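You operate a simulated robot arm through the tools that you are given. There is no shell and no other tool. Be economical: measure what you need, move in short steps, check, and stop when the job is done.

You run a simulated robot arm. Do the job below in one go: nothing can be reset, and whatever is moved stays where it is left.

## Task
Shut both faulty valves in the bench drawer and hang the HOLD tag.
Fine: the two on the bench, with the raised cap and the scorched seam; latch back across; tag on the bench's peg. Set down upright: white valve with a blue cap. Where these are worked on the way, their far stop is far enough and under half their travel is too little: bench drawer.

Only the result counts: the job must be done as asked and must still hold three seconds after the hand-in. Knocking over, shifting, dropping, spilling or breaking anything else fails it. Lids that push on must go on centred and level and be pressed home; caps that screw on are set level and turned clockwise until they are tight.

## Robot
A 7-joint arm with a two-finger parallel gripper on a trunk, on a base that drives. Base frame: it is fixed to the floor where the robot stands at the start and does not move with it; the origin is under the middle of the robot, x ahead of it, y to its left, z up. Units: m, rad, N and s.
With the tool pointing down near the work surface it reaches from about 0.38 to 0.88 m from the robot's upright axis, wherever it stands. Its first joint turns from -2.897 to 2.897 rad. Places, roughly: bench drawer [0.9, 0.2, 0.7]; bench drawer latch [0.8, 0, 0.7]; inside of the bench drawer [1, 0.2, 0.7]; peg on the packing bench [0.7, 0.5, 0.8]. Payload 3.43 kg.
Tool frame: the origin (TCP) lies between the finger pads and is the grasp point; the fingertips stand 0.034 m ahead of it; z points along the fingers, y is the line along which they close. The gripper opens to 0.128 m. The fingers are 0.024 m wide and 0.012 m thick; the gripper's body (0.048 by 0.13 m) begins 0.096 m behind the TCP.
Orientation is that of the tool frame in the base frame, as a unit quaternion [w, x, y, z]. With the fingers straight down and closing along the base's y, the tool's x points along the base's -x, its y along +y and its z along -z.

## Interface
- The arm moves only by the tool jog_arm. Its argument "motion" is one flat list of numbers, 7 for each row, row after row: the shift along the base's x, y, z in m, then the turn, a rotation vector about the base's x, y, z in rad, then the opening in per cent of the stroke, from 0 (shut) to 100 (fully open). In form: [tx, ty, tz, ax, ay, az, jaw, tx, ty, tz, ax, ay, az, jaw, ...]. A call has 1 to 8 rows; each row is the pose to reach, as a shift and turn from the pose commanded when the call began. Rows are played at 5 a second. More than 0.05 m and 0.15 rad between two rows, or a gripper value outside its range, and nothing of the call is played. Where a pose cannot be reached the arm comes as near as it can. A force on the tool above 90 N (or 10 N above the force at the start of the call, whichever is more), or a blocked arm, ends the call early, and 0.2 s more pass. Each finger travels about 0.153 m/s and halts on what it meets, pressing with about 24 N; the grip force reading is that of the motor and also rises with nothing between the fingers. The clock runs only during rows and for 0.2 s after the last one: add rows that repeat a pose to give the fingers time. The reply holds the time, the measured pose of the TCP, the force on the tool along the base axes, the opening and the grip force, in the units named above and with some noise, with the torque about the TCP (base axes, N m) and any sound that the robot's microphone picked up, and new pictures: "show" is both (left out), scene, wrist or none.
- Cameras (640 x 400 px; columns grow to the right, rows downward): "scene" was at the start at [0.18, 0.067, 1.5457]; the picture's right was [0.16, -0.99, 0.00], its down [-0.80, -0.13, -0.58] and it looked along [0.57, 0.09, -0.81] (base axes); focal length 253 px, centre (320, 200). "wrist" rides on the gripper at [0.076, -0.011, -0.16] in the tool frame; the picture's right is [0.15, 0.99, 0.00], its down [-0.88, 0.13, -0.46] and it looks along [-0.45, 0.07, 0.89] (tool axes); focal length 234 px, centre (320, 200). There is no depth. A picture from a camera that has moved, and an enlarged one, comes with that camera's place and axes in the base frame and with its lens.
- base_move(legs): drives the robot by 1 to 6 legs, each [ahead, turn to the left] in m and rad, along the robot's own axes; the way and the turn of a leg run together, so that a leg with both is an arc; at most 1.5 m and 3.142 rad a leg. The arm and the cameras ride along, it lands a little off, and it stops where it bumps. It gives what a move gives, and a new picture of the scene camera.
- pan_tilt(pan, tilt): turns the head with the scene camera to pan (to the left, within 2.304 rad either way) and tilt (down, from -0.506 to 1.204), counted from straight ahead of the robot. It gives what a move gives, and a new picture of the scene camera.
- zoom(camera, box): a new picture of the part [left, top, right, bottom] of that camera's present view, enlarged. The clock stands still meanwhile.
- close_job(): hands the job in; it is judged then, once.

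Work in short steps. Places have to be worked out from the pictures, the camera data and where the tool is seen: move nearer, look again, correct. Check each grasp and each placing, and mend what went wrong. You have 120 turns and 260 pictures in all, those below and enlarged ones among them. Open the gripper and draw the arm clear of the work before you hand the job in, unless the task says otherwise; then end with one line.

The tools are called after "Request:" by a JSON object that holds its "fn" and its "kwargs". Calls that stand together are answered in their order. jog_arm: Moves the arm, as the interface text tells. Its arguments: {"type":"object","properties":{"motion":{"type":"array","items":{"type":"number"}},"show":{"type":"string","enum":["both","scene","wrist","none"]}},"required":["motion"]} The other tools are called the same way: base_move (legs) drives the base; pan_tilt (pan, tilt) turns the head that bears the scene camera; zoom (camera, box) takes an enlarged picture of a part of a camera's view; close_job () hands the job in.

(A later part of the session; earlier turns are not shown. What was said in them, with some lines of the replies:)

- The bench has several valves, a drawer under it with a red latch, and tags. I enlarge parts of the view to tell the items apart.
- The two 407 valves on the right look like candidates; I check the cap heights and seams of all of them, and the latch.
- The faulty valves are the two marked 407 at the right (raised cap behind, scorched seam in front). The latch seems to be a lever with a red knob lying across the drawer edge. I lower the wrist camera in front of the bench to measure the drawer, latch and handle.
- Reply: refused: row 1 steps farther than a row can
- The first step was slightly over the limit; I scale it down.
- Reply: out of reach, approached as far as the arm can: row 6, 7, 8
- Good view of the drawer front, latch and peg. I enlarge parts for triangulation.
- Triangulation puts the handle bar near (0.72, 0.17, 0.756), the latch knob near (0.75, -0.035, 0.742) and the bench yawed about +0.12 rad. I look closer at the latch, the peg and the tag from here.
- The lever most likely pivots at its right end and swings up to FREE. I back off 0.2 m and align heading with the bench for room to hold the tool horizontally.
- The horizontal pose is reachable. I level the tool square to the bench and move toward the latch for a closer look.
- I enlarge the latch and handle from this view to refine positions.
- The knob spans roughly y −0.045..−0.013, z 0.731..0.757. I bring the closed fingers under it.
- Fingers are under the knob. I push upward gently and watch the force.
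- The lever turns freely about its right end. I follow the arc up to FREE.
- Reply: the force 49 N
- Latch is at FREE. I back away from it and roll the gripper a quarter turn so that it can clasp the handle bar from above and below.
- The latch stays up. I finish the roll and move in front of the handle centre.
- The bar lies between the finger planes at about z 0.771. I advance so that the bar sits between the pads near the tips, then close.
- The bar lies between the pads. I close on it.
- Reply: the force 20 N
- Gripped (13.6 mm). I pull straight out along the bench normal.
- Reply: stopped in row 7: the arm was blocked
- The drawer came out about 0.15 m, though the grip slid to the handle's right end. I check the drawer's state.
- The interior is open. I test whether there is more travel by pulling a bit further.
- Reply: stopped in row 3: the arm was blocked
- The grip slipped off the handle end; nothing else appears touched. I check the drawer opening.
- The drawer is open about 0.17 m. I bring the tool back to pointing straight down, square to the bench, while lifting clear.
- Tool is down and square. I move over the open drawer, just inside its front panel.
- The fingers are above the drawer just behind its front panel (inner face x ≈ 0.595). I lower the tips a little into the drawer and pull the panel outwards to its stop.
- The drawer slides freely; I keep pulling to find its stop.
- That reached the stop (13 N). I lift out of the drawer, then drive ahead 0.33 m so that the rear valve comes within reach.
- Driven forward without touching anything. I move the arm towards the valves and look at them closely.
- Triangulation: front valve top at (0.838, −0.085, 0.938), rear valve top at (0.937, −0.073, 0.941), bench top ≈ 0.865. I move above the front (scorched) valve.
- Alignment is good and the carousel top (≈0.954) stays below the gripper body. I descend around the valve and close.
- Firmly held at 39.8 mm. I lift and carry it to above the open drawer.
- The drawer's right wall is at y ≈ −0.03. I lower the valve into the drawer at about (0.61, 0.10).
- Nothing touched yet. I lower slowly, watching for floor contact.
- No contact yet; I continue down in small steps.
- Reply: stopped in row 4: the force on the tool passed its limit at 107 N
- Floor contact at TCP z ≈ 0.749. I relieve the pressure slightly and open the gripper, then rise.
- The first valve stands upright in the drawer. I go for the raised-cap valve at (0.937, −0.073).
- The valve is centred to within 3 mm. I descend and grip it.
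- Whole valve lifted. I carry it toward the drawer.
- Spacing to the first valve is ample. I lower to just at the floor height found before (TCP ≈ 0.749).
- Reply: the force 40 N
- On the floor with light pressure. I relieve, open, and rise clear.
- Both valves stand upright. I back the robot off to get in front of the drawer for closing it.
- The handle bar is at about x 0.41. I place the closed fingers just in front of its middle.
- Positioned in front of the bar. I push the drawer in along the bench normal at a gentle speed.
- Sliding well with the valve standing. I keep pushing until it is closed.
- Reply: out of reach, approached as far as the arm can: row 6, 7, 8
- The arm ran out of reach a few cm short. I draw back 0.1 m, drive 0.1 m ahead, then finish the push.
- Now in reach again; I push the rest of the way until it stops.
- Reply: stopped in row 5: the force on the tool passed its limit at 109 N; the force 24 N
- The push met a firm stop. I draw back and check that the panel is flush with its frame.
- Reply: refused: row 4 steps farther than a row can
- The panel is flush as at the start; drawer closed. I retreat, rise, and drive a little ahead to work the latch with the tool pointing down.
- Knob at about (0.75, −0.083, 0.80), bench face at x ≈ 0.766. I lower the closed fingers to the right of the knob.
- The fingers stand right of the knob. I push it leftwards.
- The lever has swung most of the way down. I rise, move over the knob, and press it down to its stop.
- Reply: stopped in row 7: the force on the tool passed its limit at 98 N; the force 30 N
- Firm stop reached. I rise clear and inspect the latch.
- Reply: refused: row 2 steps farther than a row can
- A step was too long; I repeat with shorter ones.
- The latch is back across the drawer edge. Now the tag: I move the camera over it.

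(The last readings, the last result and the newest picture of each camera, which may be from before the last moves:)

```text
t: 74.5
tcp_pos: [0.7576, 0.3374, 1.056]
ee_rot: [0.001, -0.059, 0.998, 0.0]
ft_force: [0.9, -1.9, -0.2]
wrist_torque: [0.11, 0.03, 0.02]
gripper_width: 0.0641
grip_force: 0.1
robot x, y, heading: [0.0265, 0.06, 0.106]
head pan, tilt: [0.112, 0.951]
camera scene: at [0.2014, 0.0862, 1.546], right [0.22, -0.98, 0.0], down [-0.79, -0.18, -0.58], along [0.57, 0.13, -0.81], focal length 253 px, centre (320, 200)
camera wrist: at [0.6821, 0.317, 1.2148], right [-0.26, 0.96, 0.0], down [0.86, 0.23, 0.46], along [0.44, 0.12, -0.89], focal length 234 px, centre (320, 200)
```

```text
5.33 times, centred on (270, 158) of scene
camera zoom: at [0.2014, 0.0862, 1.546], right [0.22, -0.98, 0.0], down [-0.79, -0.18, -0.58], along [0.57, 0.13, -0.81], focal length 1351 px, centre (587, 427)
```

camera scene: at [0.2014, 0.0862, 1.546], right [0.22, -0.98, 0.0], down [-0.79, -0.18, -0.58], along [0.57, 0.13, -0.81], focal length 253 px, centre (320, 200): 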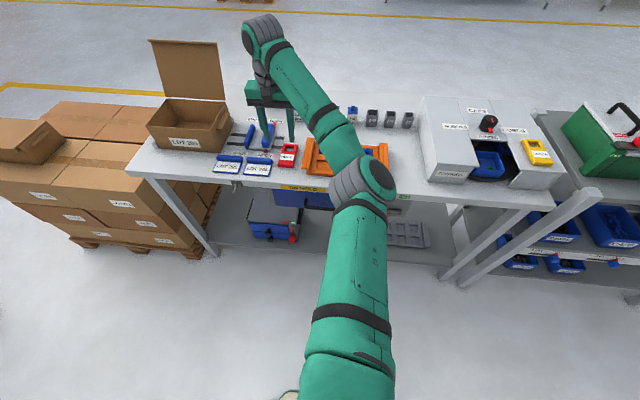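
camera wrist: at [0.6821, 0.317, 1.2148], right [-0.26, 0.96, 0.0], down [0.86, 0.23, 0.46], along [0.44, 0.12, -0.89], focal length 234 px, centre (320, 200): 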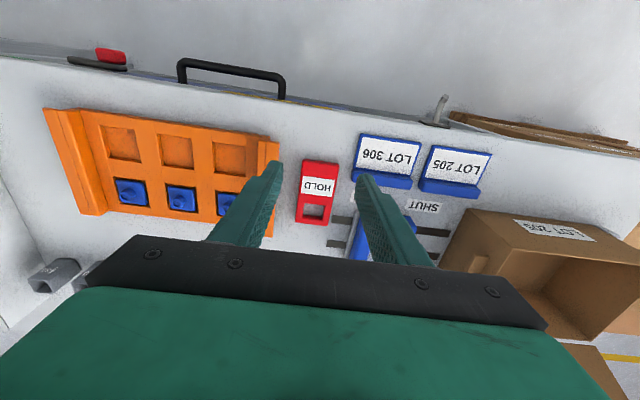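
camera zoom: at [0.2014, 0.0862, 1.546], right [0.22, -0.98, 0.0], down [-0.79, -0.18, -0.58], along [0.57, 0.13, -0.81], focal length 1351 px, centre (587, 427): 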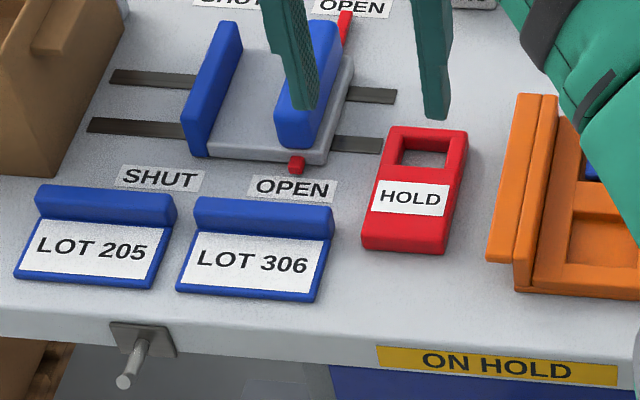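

Tag: ≈0.105 × 0.058 m, solid part up to x ≈ 0.852, hole centre (0.868, 0.358). I drive 0.08 m ahead to be well within reach, with fingers opened wider than the tag.

Request:
{"fn": "base_move", "kwargs": {"legs": [[0.08, 0.0]]}}

Request:
{"fn": "jog_arm", "kwargs": {"motion": [0, 0.007, -0.03, 0, 0, 0, 60, 0, 0.007, -0.07, 0, 0, 0, 60]}}

Request:
{"fn": "zoom", "kwargs": {"camera": "wrist", "box": [220, 80, 420, 205]}}

Request:
{"fn": "zoom", "kwargs": {"camera": "scene", "box": [210, 110, 330, 200]}}

```text
t: 75.5
tcp_pos: [0.838, 0.3469, 1.055]
ee_rot: [0.0, -0.06, 0.998, 0.001]
ft_force: [0.2, 0.0, 0.2]
wrist_torque: [0.02, 0.03, 0.02]
gripper_width: 0.0638
grip_force: 0.1
robot x, y, heading: [0.1027, 0.0695, 0.107]
head pan, tilt: [0.112, 0.951]
camera scene: at [0.2829, 0.0955, 1.546], right [0.22, -0.98, 0.0], down [-0.79, -0.18, -0.58], along [0.57, 0.13, -0.81], focal length 253 px, centre (320, 200)
```

scene: 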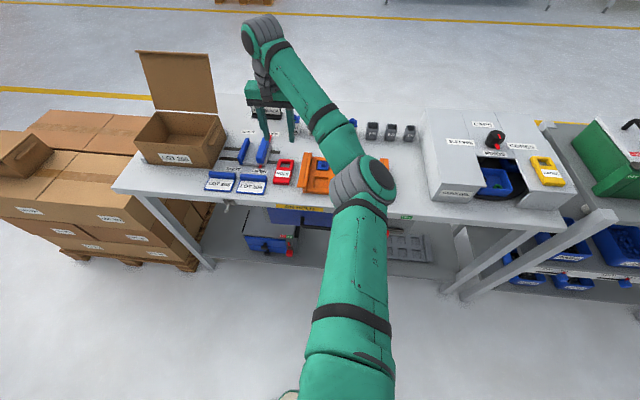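

```text
t: 76.1
tcp_pos: [0.8382, 0.3515, 0.9852]
ee_rot: [0.002, -0.06, 0.998, 0.001]
ft_force: [0.3, -0.4, 0.5]
wrist_torque: [0.02, 0.0, -0.03]
gripper_width: 0.0768
grip_force: 0.1
robot x, y, heading: [0.1064, 0.0665, 0.113]
head pan, tilt: [0.112, 0.951]
camera scene: at [0.2827, 0.0954, 1.546], right [0.22, -0.98, 0.0], down [-0.79, -0.18, -0.58], along [0.57, 0.13, -0.81], focal length 253 px, centre (320, 200)
camera wrist: at [0.763, 0.331, 1.145], right [-0.26, 0.96, 0.0], down [0.86, 0.23, 0.46], along [0.44, 0.12, -0.89], focal length 234 px, centre (320, 200)
```

scene: 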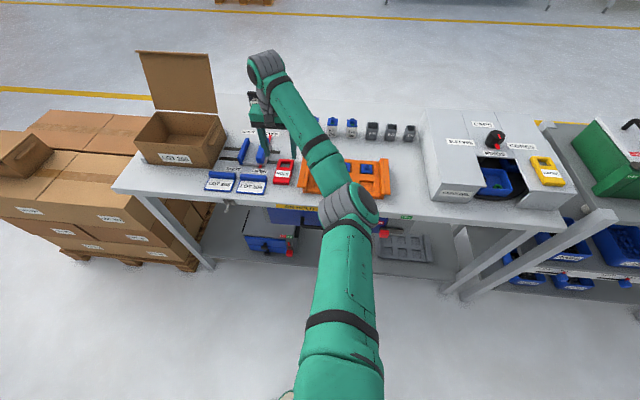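
wrist: 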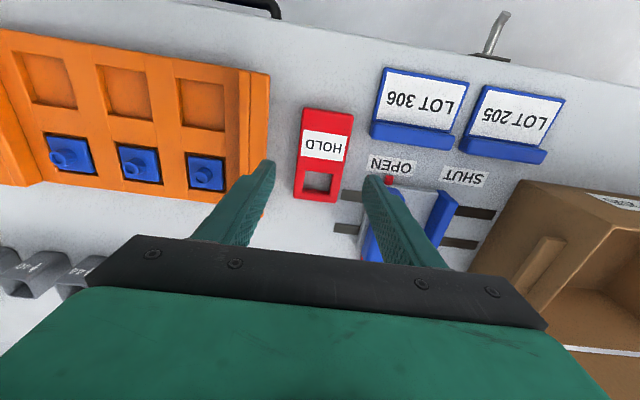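

```text
3.20 times, centred on (320, 142) of wrist
camera zoom: at [0.763, 0.331, 1.145], right [-0.26, 0.96, 0.0], down [0.86, 0.23, 0.46], along [0.44, 0.12, -0.89], focal length 749 px, centre (320, 384)
```

zoom: 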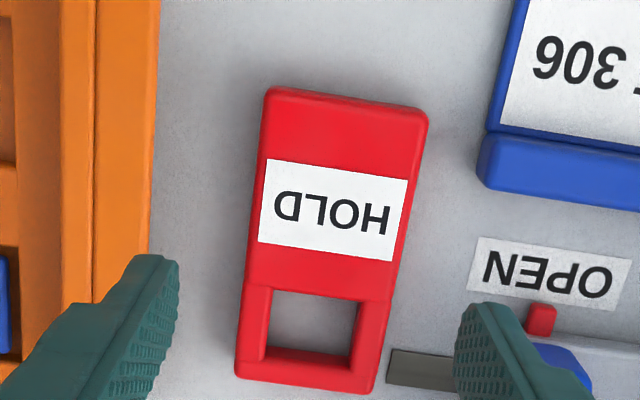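

```text
4.44 times, centred on (270, 155) of scene
camera zoom: at [0.2827, 0.0954, 1.546], right [0.22, -0.98, 0.0], down [-0.79, -0.18, -0.58], along [0.57, 0.13, -0.81], focal length 1126 px, centre (542, 400)
```

zoom: 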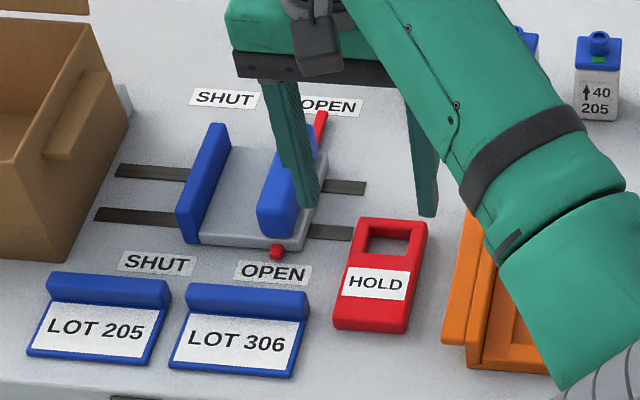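

The grip point (0.84, 0.354) is confirmed; the tray wing on the right leaves about 1 cm if I open only 52 %. I descend and close on the tag.

Request:
{"fn": "jog_arm", "kwargs": {"motion": [0.001, 0.003, -0.02, 0, 0.004, 0, 52, 0.001, 0.003, -0.05, 0, 0.004, 0, 52, 0.001, 0.003, -0.075, 0, 0.004, 0, 52, 0.001, 0.003, -0.0825, 0, 0.004, 0, 52, 0.001, 0.003, -0.0825, 0, 0.004, 0, 40, 0.001, 0.003, -0.0825, 0, 0.004, 0, 35, 0.001, 0.003, -0.0825, 0, 0.004, 0, 35]}}

Request:
{"fn": "zoom", "kwargs": {"camera": "scene", "box": [210, 110, 330, 200]}}

```text
t: 77.7
tcp_pos: [0.8387, 0.3572, 0.9038]
ee_rot: [0.0, -0.06, 0.998, 0.001]
ft_force: [1.4, 0.9, 3.1]
wrist_torque: [0.1, 0.11, -0.04]
gripper_width: 0.0571
grip_force: 24.1
robot x, y, heading: [0.1038, 0.0687, 0.108]
head pan, tilt: [0.112, 0.951]
camera scene: at [0.2827, 0.0955, 1.546], right [0.22, -0.98, 0.0], down [-0.79, -0.18, -0.58], along [0.57, 0.13, -0.81], focal length 253 px, centre (320, 200)
camera wrist: at [0.7645, 0.336, 1.0632], right [-0.26, 0.96, 0.0], down [0.86, 0.23, 0.45], along [0.44, 0.12, -0.89], focal length 234 px, centre (320, 200)
```

scene: 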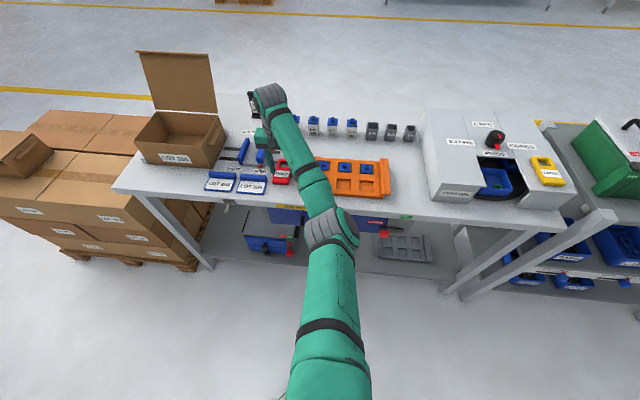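
wrist: 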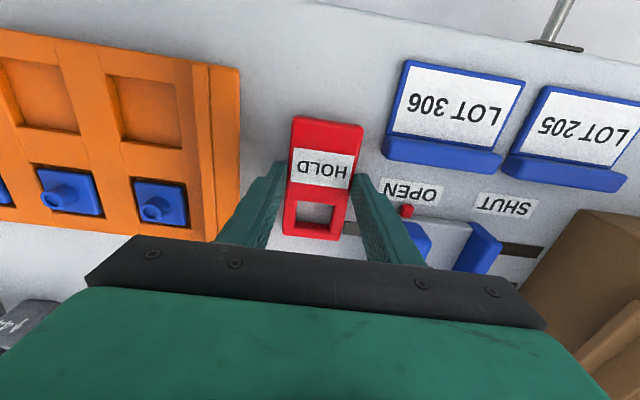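

```text
4.44 times, centred on (270, 155) of scene
camera zoom: at [0.2827, 0.0955, 1.546], right [0.22, -0.98, 0.0], down [-0.79, -0.18, -0.58], along [0.57, 0.13, -0.81], focal length 1126 px, centre (542, 400)
```

zoom: 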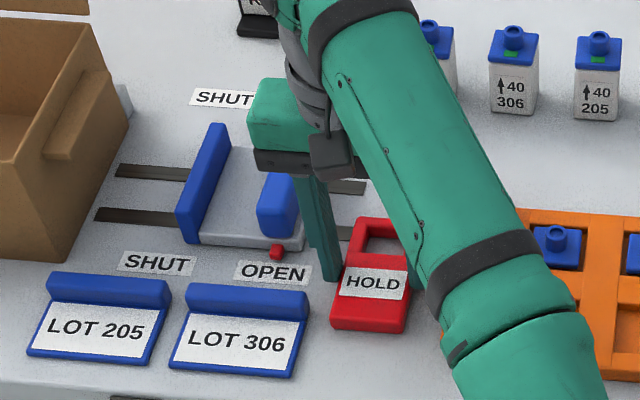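

Tag gripped (57 mm). I lift it clear and back the robot away from the bench.

Request:
{"fn": "jog_arm", "kwargs": {"motion": [0, 0, 0.02, 0, 0, 0, 35, 0, 0, 0.06, 0, 0, 0, 35, 0, 0, 0.1, 0, 0, 0, 35, 0, 0, 0.14, 0, 0, 0, 35, 0, 0, 0.17, 0, 0, 0, 35], "show": "wrist"}}

Request:
{"fn": "base_move", "kwargs": {"legs": [[-0.25, 0.0]]}}

```text
t: 78.9
tcp_pos: [0.8384, 0.3561, 1.0724]
ee_rot: [-0.001, -0.061, 0.998, 0.001]
ft_force: [-0.2, 0.3, -0.2]
wrist_torque: [0.0, 0.02, -0.01]
gripper_width: 0.0568
grip_force: 23.7
robot x, y, heading: [0.1096, 0.0689, 0.112]
head pan, tilt: [0.112, 0.951]
camera wrist: at [0.7638, 0.3354, 1.2328], right [-0.26, 0.96, 0.0], down [0.86, 0.23, 0.45], along [0.44, 0.12, -0.89], focal length 234 px, centre (320, 200)
```

wrist: 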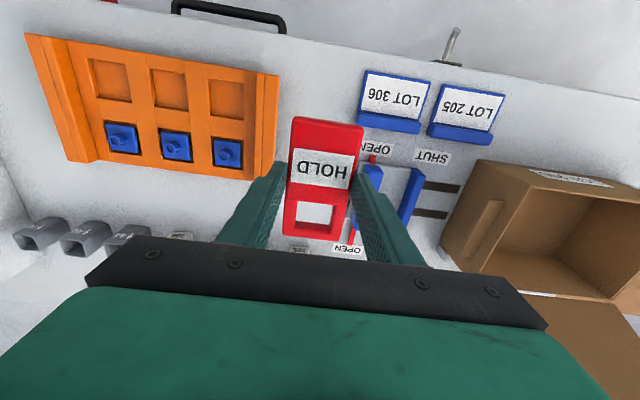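

```text
t: 80.7
tcp_pos: [0.5888, 0.3319, 1.0726]
ee_rot: [-0.001, -0.061, 0.998, 0.0]
ft_force: [-1.3, 0.1, -0.9]
wrist_torque: [-0.05, 0.0, -0.03]
gripper_width: 0.0571
grip_force: 23.9
robot x, y, heading: [-0.1406, 0.0357, 0.112]
head pan, tilt: [0.112, 0.951]
camera scene: at [0.0342, 0.0682, 1.546], right [0.22, -0.97, 0.0], down [-0.79, -0.18, -0.58], along [0.57, 0.13, -0.81], focal length 253 px, centre (320, 200)
```

scene: 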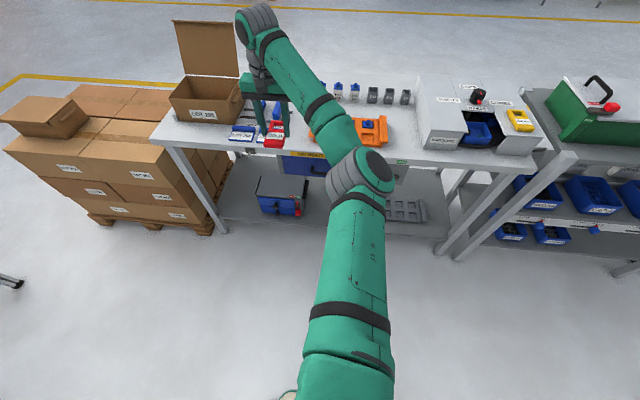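

I pitch the tool to horizontal (tag upright, hole on top) while moving in front of the peg.

Request:
{"fn": "jog_arm", "kwargs": {"motion": [-0.02, 0.02, 0, 0.0169, -0.142, 0, 35, -0.04, 0.04, 0, 0.0338, -0.284, 0, 35, -0.06, 0.06, -0.02, 0.0507, -0.426, 0, 35, -0.08, 0.08, -0.045, 0.0676, -0.568, 0, 35, -0.09, 0.1, -0.075, 0.0845, -0.71, 0, 35, -0.09, 0.12, -0.11, 0.1014, -0.852, 0, 35, -0.09, 0.135, -0.145, 0.1183, -0.994, 0, 35, -0.09, 0.145, -0.185, 0.1352, -1.136, 0, 35], "show": "none"}}

Request:
{"fn": "jog_arm", "kwargs": {"motion": [0, 0, -0.025, 0.0169, -0.142, 0, 35, 0, 0, -0.05, 0.0338, -0.284, 0, 35, 0, 0, -0.075, 0.0507, -0.426, 0, 35]}}

```text
t: 82.5
tcp_pos: [0.5014, 0.4765, 0.8884]
ee_rot: [0.541, -0.052, 0.839, 0.031]
ft_force: [-0.3, 0.2, -0.6]
wrist_torque: [-0.02, 0.06, 0.03]
gripper_width: 0.0573
grip_force: 24.2
robot x, y, heading: [-0.1419, 0.0418, 0.114]
head pan, tilt: [0.112, 0.951]
```

```text
t: 83.3
tcp_pos: [0.5015, 0.4748, 0.8133]
ee_rot: [0.706, -0.045, 0.705, 0.042]
ft_force: [-0.2, 0.8, -0.1]
wrist_torque: [-0.03, 0.01, 0.0]
gripper_width: 0.0569
grip_force: 24.2
robot x, y, heading: [-0.1411, 0.0404, 0.113]
head pan, tilt: [0.112, 0.951]
camera scene: at [0.0342, 0.0683, 1.546], right [0.22, -0.97, 0.0], down [-0.79, -0.18, -0.58], along [0.57, 0.13, -0.81], focal length 253 px, centre (320, 200)
camera wrist: at [0.3435, 0.4442, 0.7369], right [-0.12, 0.98, -0.15], down [-0.47, 0.08, 0.88], along [0.87, 0.18, 0.45], focal length 234 px, centre (320, 200)
```

scene: 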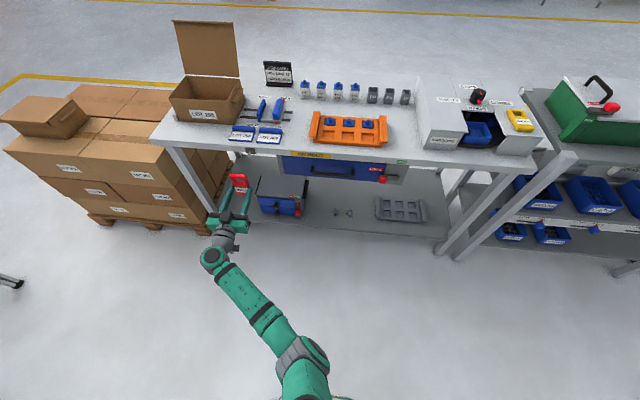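
wrist: 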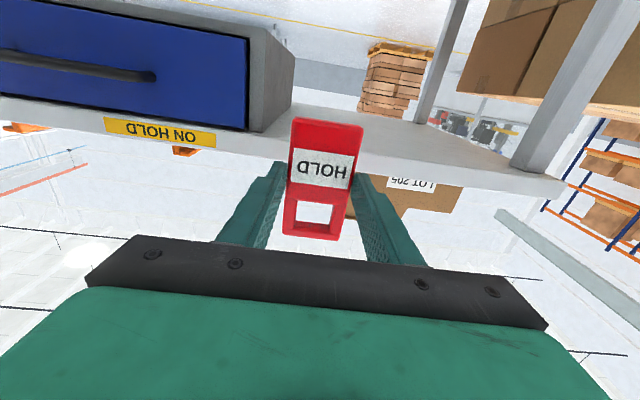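

The tag is upright and horizontal pose reached. I zoom the scene view on the peg and tag.

Request:
{"fn": "zoom", "kwargs": {"camera": "scene", "box": [200, 120, 300, 220]}}

Request:
{"fn": "zoom", "kwargs": {"camera": "scene", "box": [225, 135, 275, 165]}}

Request:
{"fn": "zoom", "kwargs": {"camera": "wrist", "box": [260, 100, 400, 250]}}

```text
4.00 times, centred on (250, 170) of scene
camera zoom: at [0.0342, 0.0683, 1.546], right [0.22, -0.97, 0.0], down [-0.79, -0.18, -0.58], along [0.57, 0.13, -0.81], focal length 1014 px, centre (600, 320)
```

zoom: 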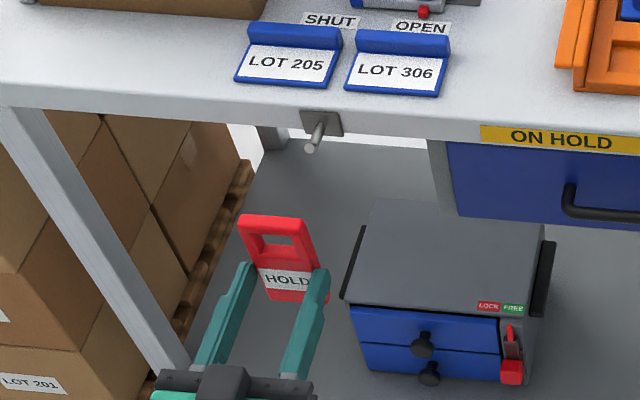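

```text
12.80 times, centred on (250, 150) of scene
camera zoom: at [0.0342, 0.0683, 1.546], right [0.22, -0.97, 0.0], down [-0.79, -0.18, -0.58], along [0.57, 0.13, -0.81], focal length 3243 px, centre (1216, 840)
```

zoom: 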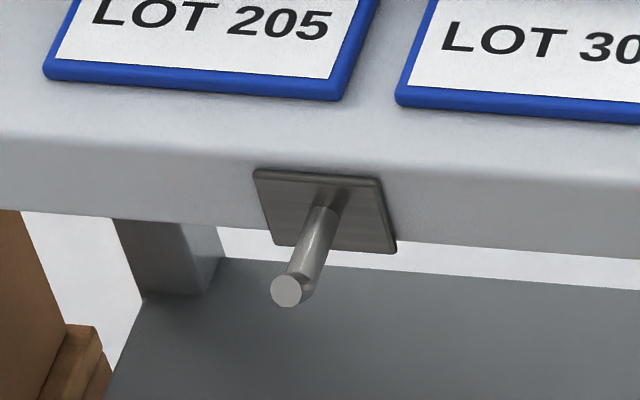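

```text
2.67 times, centred on (330, 175) of wrist
camera zoom: at [0.3435, 0.4442, 0.7369], right [-0.12, 0.98, -0.15], down [-0.47, 0.08, 0.88], along [0.87, 0.18, 0.45], focal length 624 px, centre (293, 267)
```

zoom: 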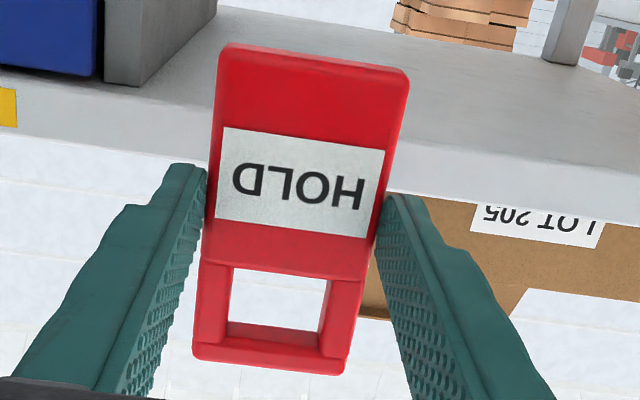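

Peg: rod at z ≈ 0.837 with an upturned tip near (0.656, 0.497, 0.848); hole spans TCP+0.018…+0.044, so TCP z ≈ 0.8115 is right. I advance to just short of the tip and check.

Request:
{"fn": "jog_arm", "kwargs": {"motion": [0.035, 0.008, -0.0015, 0, 0, 0, 35, 0.07, 0.012, -0.0015, 0, 0, 0, 35, 0.1, 0.016, -0.0015, 0, 0, 0, 35]}}

Request:
{"fn": "zoom", "kwargs": {"camera": "scene", "box": [220, 130, 280, 190]}}

Request:
{"fn": "zoom", "kwargs": {"camera": "wrist", "box": [260, 150, 400, 250]}}

```text
t: 84.1
tcp_pos: [0.5981, 0.492, 0.8106]
ee_rot: [0.706, -0.045, 0.706, 0.041]
ft_force: [0.2, 0.3, -0.8]
wrist_torque: [0.01, 0.02, 0.0]
gripper_width: 0.0572
grip_force: 23.8
robot x, y, heading: [-0.1436, 0.0396, 0.11]
head pan, tilt: [0.112, 0.951]
camera scene: at [0.0341, 0.0683, 1.546], right [0.22, -0.97, 0.0], down [-0.79, -0.18, -0.58], along [0.57, 0.13, -0.81], focal length 253 px, centre (320, 200)
camera wrist: at [0.4406, 0.4617, 0.7346], right [-0.12, 0.98, -0.15], down [-0.47, 0.08, 0.88], along [0.88, 0.18, 0.45], focal length 234 px, centre (320, 200)
```

scene: 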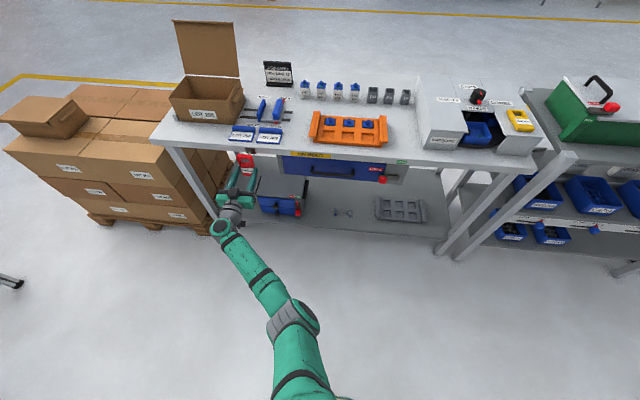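
wrist: 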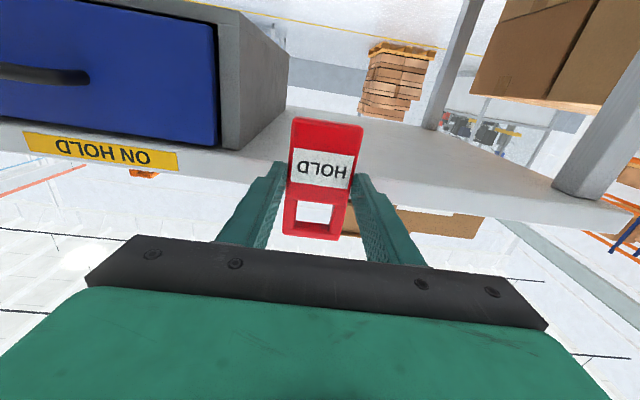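

```text
6.67 times, centred on (250, 160) of scene
camera zoom: at [0.0341, 0.0683, 1.546], right [0.22, -0.97, 0.0], down [-0.79, -0.18, -0.58], along [0.57, 0.13, -0.81], focal length 1689 px, centre (787, 467)
```

zoom: 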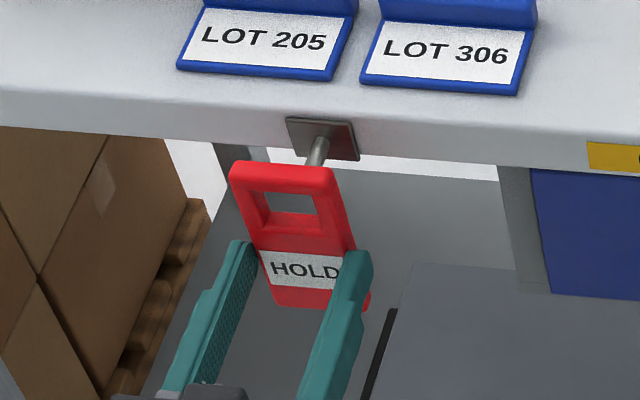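

```text
4.00 times, centred on (330, 200) of wrist
camera zoom: at [0.4406, 0.4617, 0.7346], right [-0.12, 0.98, -0.15], down [-0.47, 0.08, 0.88], along [0.88, 0.18, 0.45], focal length 937 px, centre (280, 200)
```

zoom: 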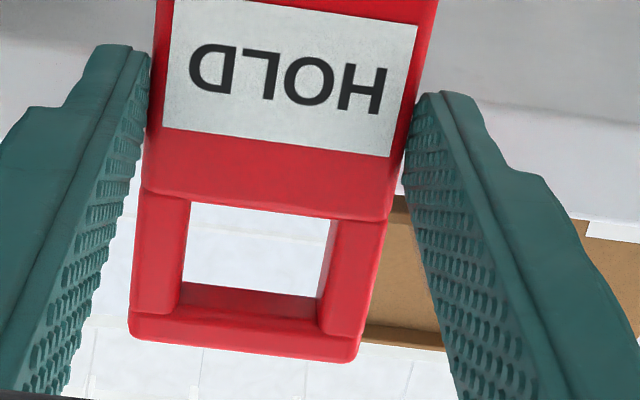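

The readings for hole height differ by about a centimetre between cameras, so I zoom tightly to settle it.

Request:
{"fn": "zoom", "kwargs": {"camera": "scene", "box": [228, 140, 268, 165]}}

Request:
{"fn": "zoom", "kwargs": {"camera": "scene", "box": [228, 155, 268, 180]}}

```text
16.00 times, centred on (248, 152) of scene
camera zoom: at [0.0341, 0.0683, 1.546], right [0.22, -0.97, 0.0], down [-0.79, -0.18, -0.58], along [0.57, 0.13, -0.81], focal length 4054 px, centre (1472, 960)
```

zoom: 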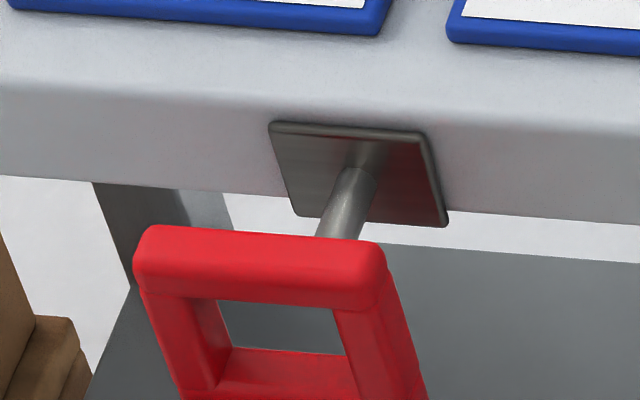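

```text
16.00 times, centred on (248, 168) of scene
camera zoom: at [0.0341, 0.0683, 1.546], right [0.22, -0.97, 0.0], down [-0.79, -0.18, -0.58], along [0.57, 0.13, -0.81], focal length 4054 px, centre (1472, 720)
```

zoom: 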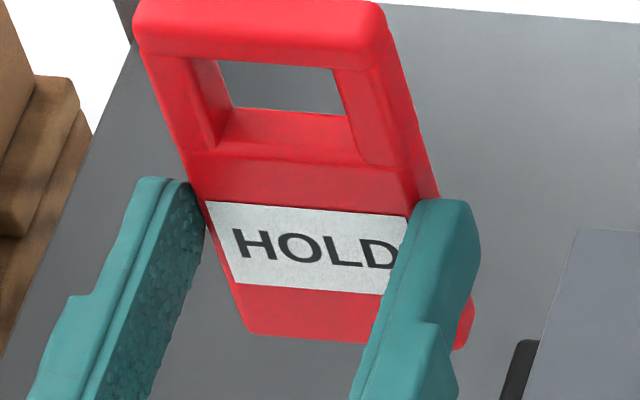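

Scene-camera parallax gives peg end (0.661, 0.501, 0.8415), rod z ≈ 0.838, and the hole at TCP+0.030…+0.060. So I need TCP z ≈ 0.794 and 4.5 mm to the left; I correct and look again.

Request:
{"fn": "jog_arm", "kwargs": {"motion": [0, 0.0045, -0.008, 0, 0, 0, 35, 0, 0.0045, -0.0163, 0, 0, 0, 35], "show": "none"}}

Request:
{"fn": "zoom", "kwargs": {"camera": "scene", "box": [228, 145, 268, 170]}}

Request:
{"fn": "zoom", "kwargs": {"camera": "wrist", "box": [260, 150, 400, 250]}}

```text
t: 84.7
tcp_pos: [0.5989, 0.4961, 0.7943]
ee_rot: [0.706, -0.043, 0.706, 0.04]
ft_force: [0.3, 0.2, -0.8]
wrist_torque: [-0.02, -0.02, 0.01]
gripper_width: 0.0574
grip_force: 24.0
robot x, y, heading: [-0.1429, 0.0399, 0.116]
head pan, tilt: [0.112, 0.951]
```

```text
16.00 times, centred on (248, 158) of scene
camera zoom: at [0.0342, 0.0683, 1.546], right [0.22, -0.97, 0.0], down [-0.79, -0.18, -0.58], along [0.57, 0.13, -0.81], focal length 4054 px, centre (1472, 880)
```

zoom: 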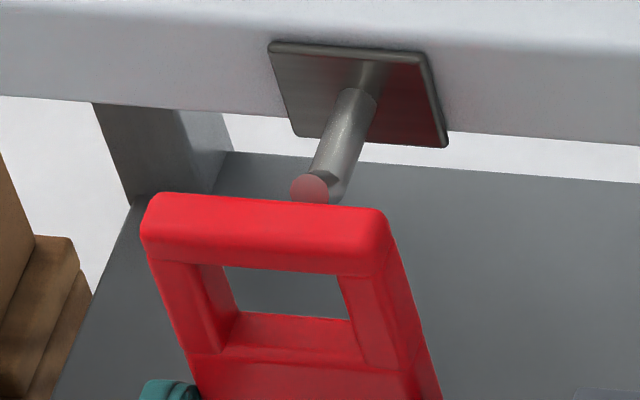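

```text
4.00 times, centred on (330, 200) of wrist
camera zoom: at [0.4407, 0.4646, 0.7186], right [-0.12, 0.98, -0.15], down [-0.47, 0.08, 0.88], along [0.88, 0.18, 0.45], focal length 937 px, centre (280, 200)
```

zoom: 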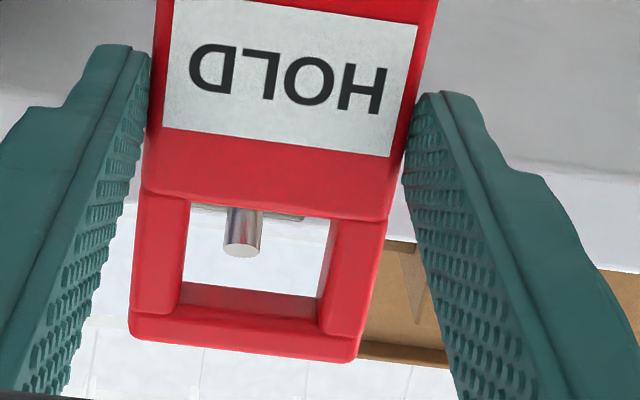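

The peg end shows inside the hole in the wrist view. Reconciling both cameras, the tag stands a bit further out and the best height is TCP z ≈ 0.800; I raise 6 mm and advance halfway.

Request:
{"fn": "jog_arm", "kwargs": {"motion": [0, 0, 0.006, 0, 0, 0, 35, 0.01, 0.0012, 0.006, 0, 0, 0, 35, 0.02, 0.0024, 0.006, 0, 0, 0, 35], "show": "none"}}

Request:
{"fn": "zoom", "kwargs": {"camera": "scene", "box": [228, 145, 268, 170]}}

Request:
{"fn": "zoom", "kwargs": {"camera": "wrist", "box": [260, 150, 400, 250]}}

```text
t: 85.5
tcp_pos: [0.6195, 0.4986, 0.8011]
ee_rot: [0.706, -0.045, 0.705, 0.04]
ft_force: [0.4, -0.4, -0.8]
wrist_torque: [-0.01, 0.07, 0.01]
gripper_width: 0.0571
grip_force: 23.8
robot x, y, heading: [-0.141, 0.0396, 0.115]
head pan, tilt: [0.112, 0.951]
```

```text
16.00 times, centred on (248, 158) of scene
camera zoom: at [0.0342, 0.0683, 1.546], right [0.22, -0.97, 0.0], down [-0.79, -0.18, -0.58], along [0.57, 0.13, -0.81], focal length 4054 px, centre (1472, 880)
```

zoom: 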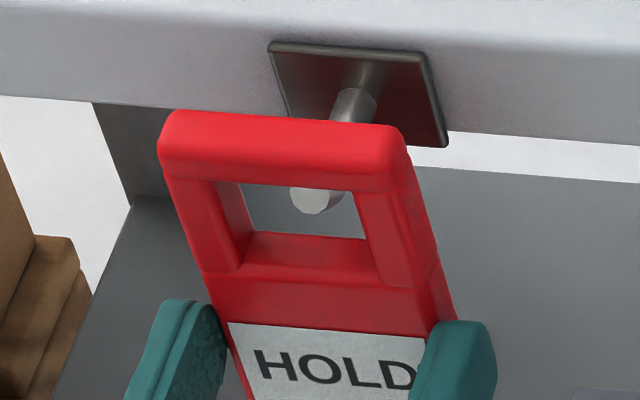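

```text
4.00 times, centred on (330, 200) of wrist
camera zoom: at [0.4612, 0.4672, 0.7255], right [-0.12, 0.98, -0.15], down [-0.47, 0.08, 0.88], along [0.88, 0.18, 0.45], focal length 937 px, centre (280, 200)
```

zoom: 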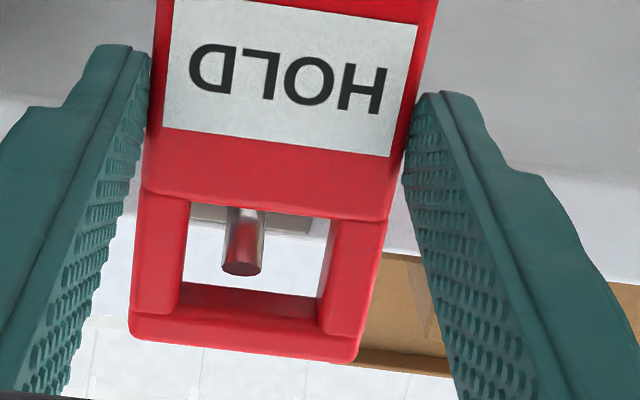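

The peg end is entering the hole, visible from both cameras. I raise 1.5 mm for equal clearance and advance the rest.

Request:
{"fn": "jog_arm", "kwargs": {"motion": [0, 0, 0.0015, 0, 0, 0, 35, 0.008, 0.001, 0.0015, 0, 0, 0, 35, 0.016, 0.0019, 0.0015, 0, 0, 0, 35, 0.022, 0.0026, 0.001, 0, 0, 0, 35], "show": "none"}}

Request:
{"fn": "zoom", "kwargs": {"camera": "scene", "box": [228, 145, 268, 170]}}

Request:
{"fn": "zoom", "kwargs": {"camera": "wrist", "box": [260, 150, 400, 250]}}

```text
t: 86.5
tcp_pos: [0.6413, 0.5009, 0.8017]
ee_rot: [0.706, -0.045, 0.705, 0.04]
ft_force: [0.1, -0.1, -0.8]
wrist_torque: [-0.01, 0.01, -0.03]
gripper_width: 0.0571
grip_force: 24.0
robot x, y, heading: [-0.144, 0.0399, 0.114]
head pan, tilt: [0.112, 0.951]
```

```text
16.00 times, centred on (248, 158) of scene
camera zoom: at [0.0342, 0.0683, 1.546], right [0.22, -0.97, 0.0], down [-0.79, -0.18, -0.58], along [0.57, 0.13, -0.81], focal length 4054 px, centre (1472, 880)
```

zoom: 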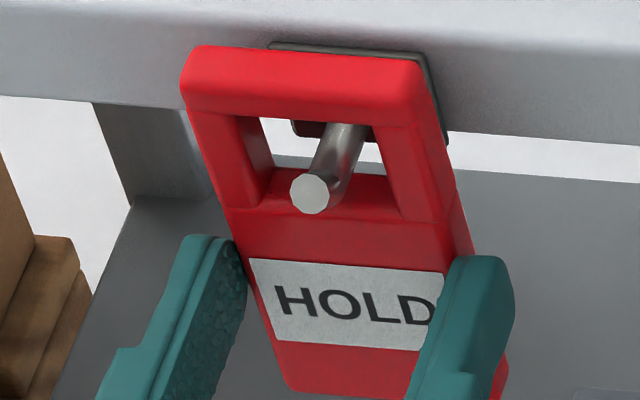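

```text
4.00 times, centred on (330, 200) of wrist
camera zoom: at [0.4826, 0.4702, 0.7262], right [-0.12, 0.98, -0.15], down [-0.47, 0.08, 0.88], along [0.87, 0.18, 0.45], focal length 937 px, centre (280, 200)
```

zoom: 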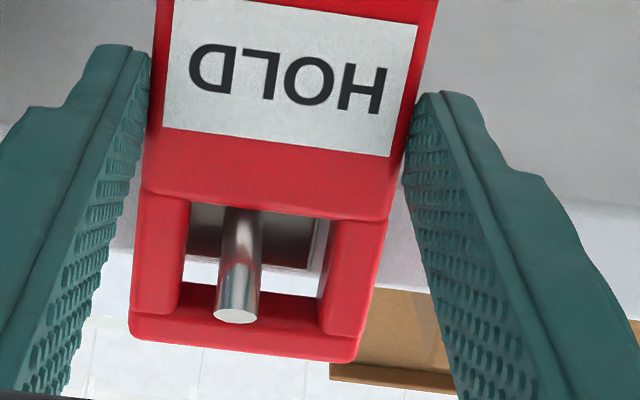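

The tag is threaded over the peg. I nudge it a few mm further and lower until the hole's top edge rests on the rod.

Request:
{"fn": "jog_arm", "kwargs": {"motion": [0.003, 0.0004, -0.003, 0, 0, 0, 35, 0.004, 0.0005, -0.007, 0, 0, 0, 35, 0.004, 0.0005, -0.01, 0, 0, 0, 35, 0.004, 0.0005, -0.013, 0, 0, 0, 35], "show": "none"}}

Request:
{"fn": "zoom", "kwargs": {"camera": "scene", "box": [228, 145, 268, 170]}}

Request:
{"fn": "zoom", "kwargs": {"camera": "wrist", "box": [260, 150, 400, 250]}}

```text
t: 87.5
tcp_pos: [0.6458, 0.5027, 0.7917]
ee_rot: [0.708, -0.044, 0.704, 0.041]
ft_force: [-2.4, -1.6, 13.0]
wrist_torque: [0.07, -0.44, -0.06]
gripper_width: 0.0571
grip_force: 23.6
robot x, y, heading: [-0.143, 0.0381, 0.117]
head pan, tilt: [0.112, 0.951]
```

```text
16.00 times, centred on (248, 158) of scene
camera zoom: at [0.0337, 0.068, 1.5461], right [0.22, -0.97, 0.0], down [-0.79, -0.18, -0.58], along [0.57, 0.13, -0.81], focal length 4054 px, centre (1472, 880)
```

zoom: 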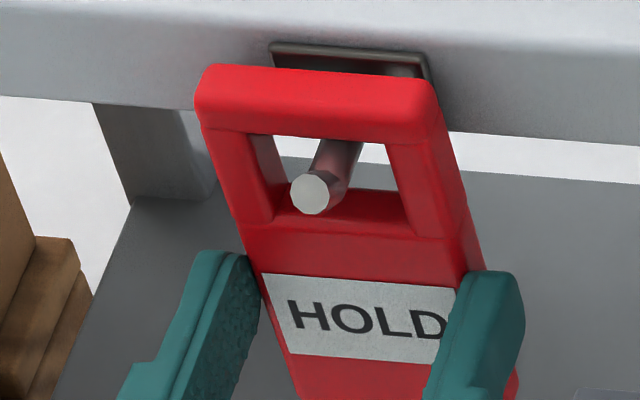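

```text
4.00 times, centred on (330, 200) of wrist
camera zoom: at [0.4871, 0.4712, 0.7156], right [-0.12, 0.98, -0.15], down [-0.47, 0.08, 0.88], along [0.87, 0.17, 0.46], focal length 937 px, centre (280, 200)
```

zoom: 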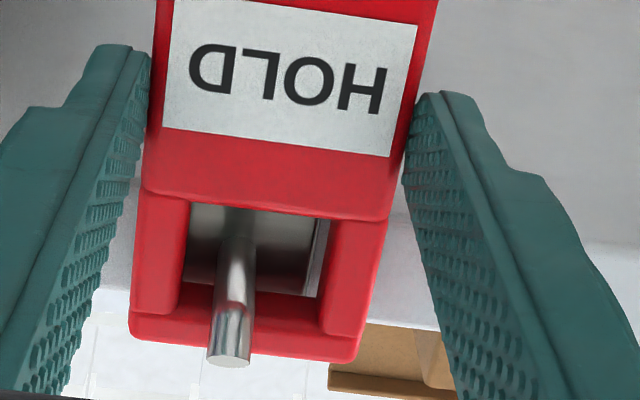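

The tag rests on the rod (13 N upward). I release it and withdraw straight back.

Request:
{"fn": "jog_arm", "kwargs": {"motion": [0, 0, 0.001, 0, 0, 0, 46, 0, 0, 0.001, 0, 0, 0, 54, 0, 0, 0.001, 0, 0, 0, 60, 0, 0, 0.001, 0, 0, 0, 60], "show": "none"}}

Request:
{"fn": "zoom", "kwargs": {"camera": "scene", "box": [228, 145, 268, 170]}}

Request:
{"fn": "zoom", "kwargs": {"camera": "wrist", "box": [240, 100, 420, 250]}}

```text
t: 88.5
tcp_pos: [0.6459, 0.501, 0.7904]
ee_rot: [0.706, -0.044, 0.705, 0.04]
ft_force: [-0.7, -0.2, -0.5]
wrist_torque: [-0.03, -0.03, -0.03]
gripper_width: 0.0767
grip_force: 0.0
robot x, y, heading: [-0.1362, 0.041, 0.116]
head pan, tilt: [0.112, 0.951]
```

```text
16.00 times, centred on (248, 158) of scene
camera zoom: at [0.0342, 0.0683, 1.546], right [0.22, -0.97, 0.0], down [-0.79, -0.18, -0.58], along [0.57, 0.13, -0.81], focal length 4054 px, centre (1472, 880)
```

zoom: 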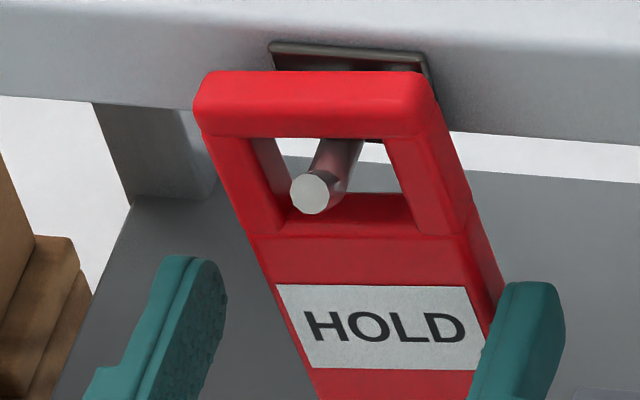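

```text
2.67 times, centred on (330, 175) of wrist
camera zoom: at [0.4862, 0.4707, 0.7142], right [-0.12, 0.98, -0.15], down [-0.47, 0.08, 0.88], along [0.88, 0.18, 0.45], focal length 624 px, centre (293, 267)
```

zoom: 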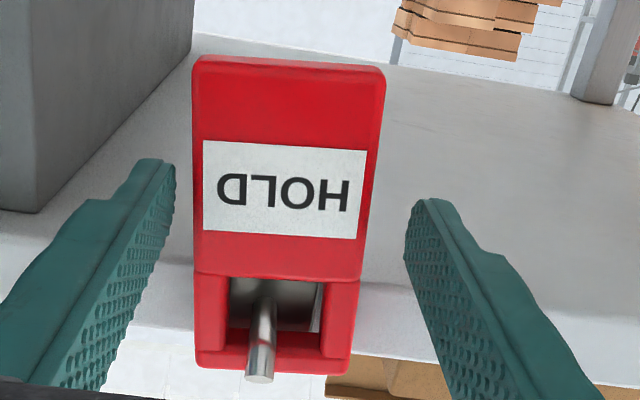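

The tag hangs on the hook. I withdraw straight back along the normal.

Request:
{"fn": "jog_arm", "kwargs": {"motion": [-0.02, -0.0024, 0, 0, 0, 0, 60, -0.05, -0.006, 0, 0, 0, 0, 60, -0.09, -0.011, 0, 0, 0, 0, 60, -0.13, -0.016, 0, 0, 0, 0, 60, -0.17, -0.02, 0, 0, 0, 0, 60]}}

Request:
{"fn": "zoom", "kwargs": {"camera": "scene", "box": [208, 130, 288, 180]}}

Request:
{"fn": "zoom", "kwargs": {"camera": "scene", "box": [260, 60, 440, 200]}}

Request:
{"fn": "zoom", "kwargs": {"camera": "scene", "box": [350, 155, 420, 205]}}

```text
t: 89.7
tcp_pos: [0.4745, 0.4823, 0.7891]
ee_rot: [0.706, -0.044, 0.705, 0.041]
ft_force: [-0.2, -1.1, -0.5]
wrist_torque: [0.0, -0.03, -0.01]
gripper_width: 0.0767
grip_force: 0.0
robot x, y, heading: [-0.142, 0.0387, 0.11]
head pan, tilt: [0.112, 0.951]
camera scene: at [0.0344, 0.0683, 1.546], right [0.22, -0.97, 0.0], down [-0.79, -0.18, -0.58], along [0.57, 0.13, -0.81], focal length 253 px, centre (320, 200)
camera wrist: at [0.3169, 0.4511, 0.713], right [-0.12, 0.98, -0.15], down [-0.47, 0.08, 0.88], along [0.87, 0.17, 0.45], focal length 234 px, centre (320, 200)
```

scene: 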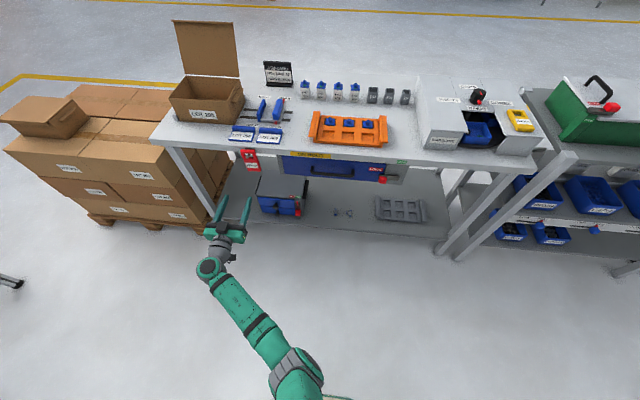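
wrist: 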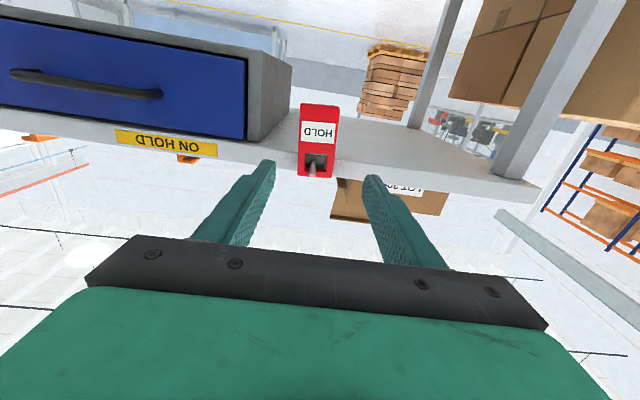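

```text
8.00 times, centred on (248, 155) of scene
camera zoom: at [0.0344, 0.0683, 1.546], right [0.22, -0.97, 0.0], down [-0.79, -0.18, -0.58], along [0.57, 0.13, -0.81], focal length 2027 px, centre (896, 560)
```

zoom: 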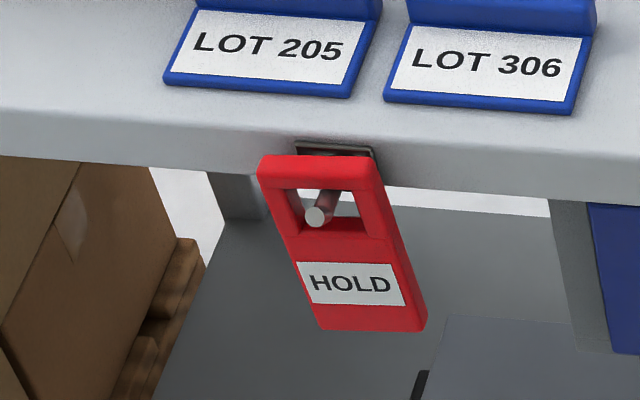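

```text
2.86 times, centred on (350, 130) of scene
camera zoom: at [0.0344, 0.0683, 1.546], right [0.22, -0.97, 0.0], down [-0.79, -0.18, -0.58], along [0.57, 0.13, -0.81], focal length 724 px, centre (234, 400)
```

zoom: 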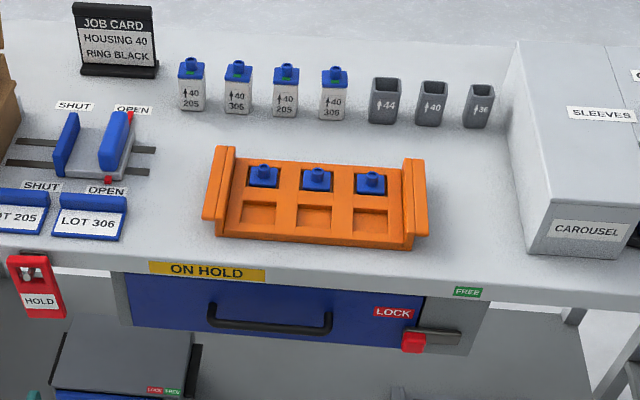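

```text
8.00 times, centred on (385, 180) of scene
camera zoom: at [0.0344, 0.0683, 1.546], right [0.22, -0.97, 0.0], down [-0.79, -0.18, -0.58], along [0.57, 0.13, -0.81], focal length 2027 px, centre (-200, 360)
```

zoom: 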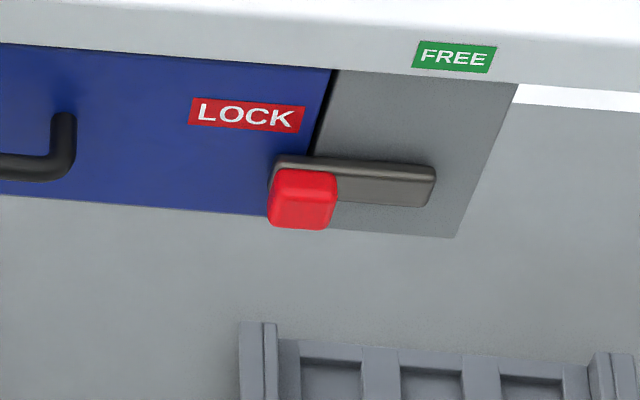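

The tag hangs on the peg, the drawer is shut with the latch across, everything else is in place, and the open gripper is clear. I hand in the job.

Request:
{"fn": "close_job", "kwargs": {}}

```text
The job is handed in.
```

I put both faulty 407 valves (raised cap and scorched seam) upright in the bench drawer, shut it with the latch back across, and hung the HOLD tag on the bench peg. I last saw the valves standing upright about halfway through pushing the drawer closed, and did not reopen it to check them after it reached its stop.
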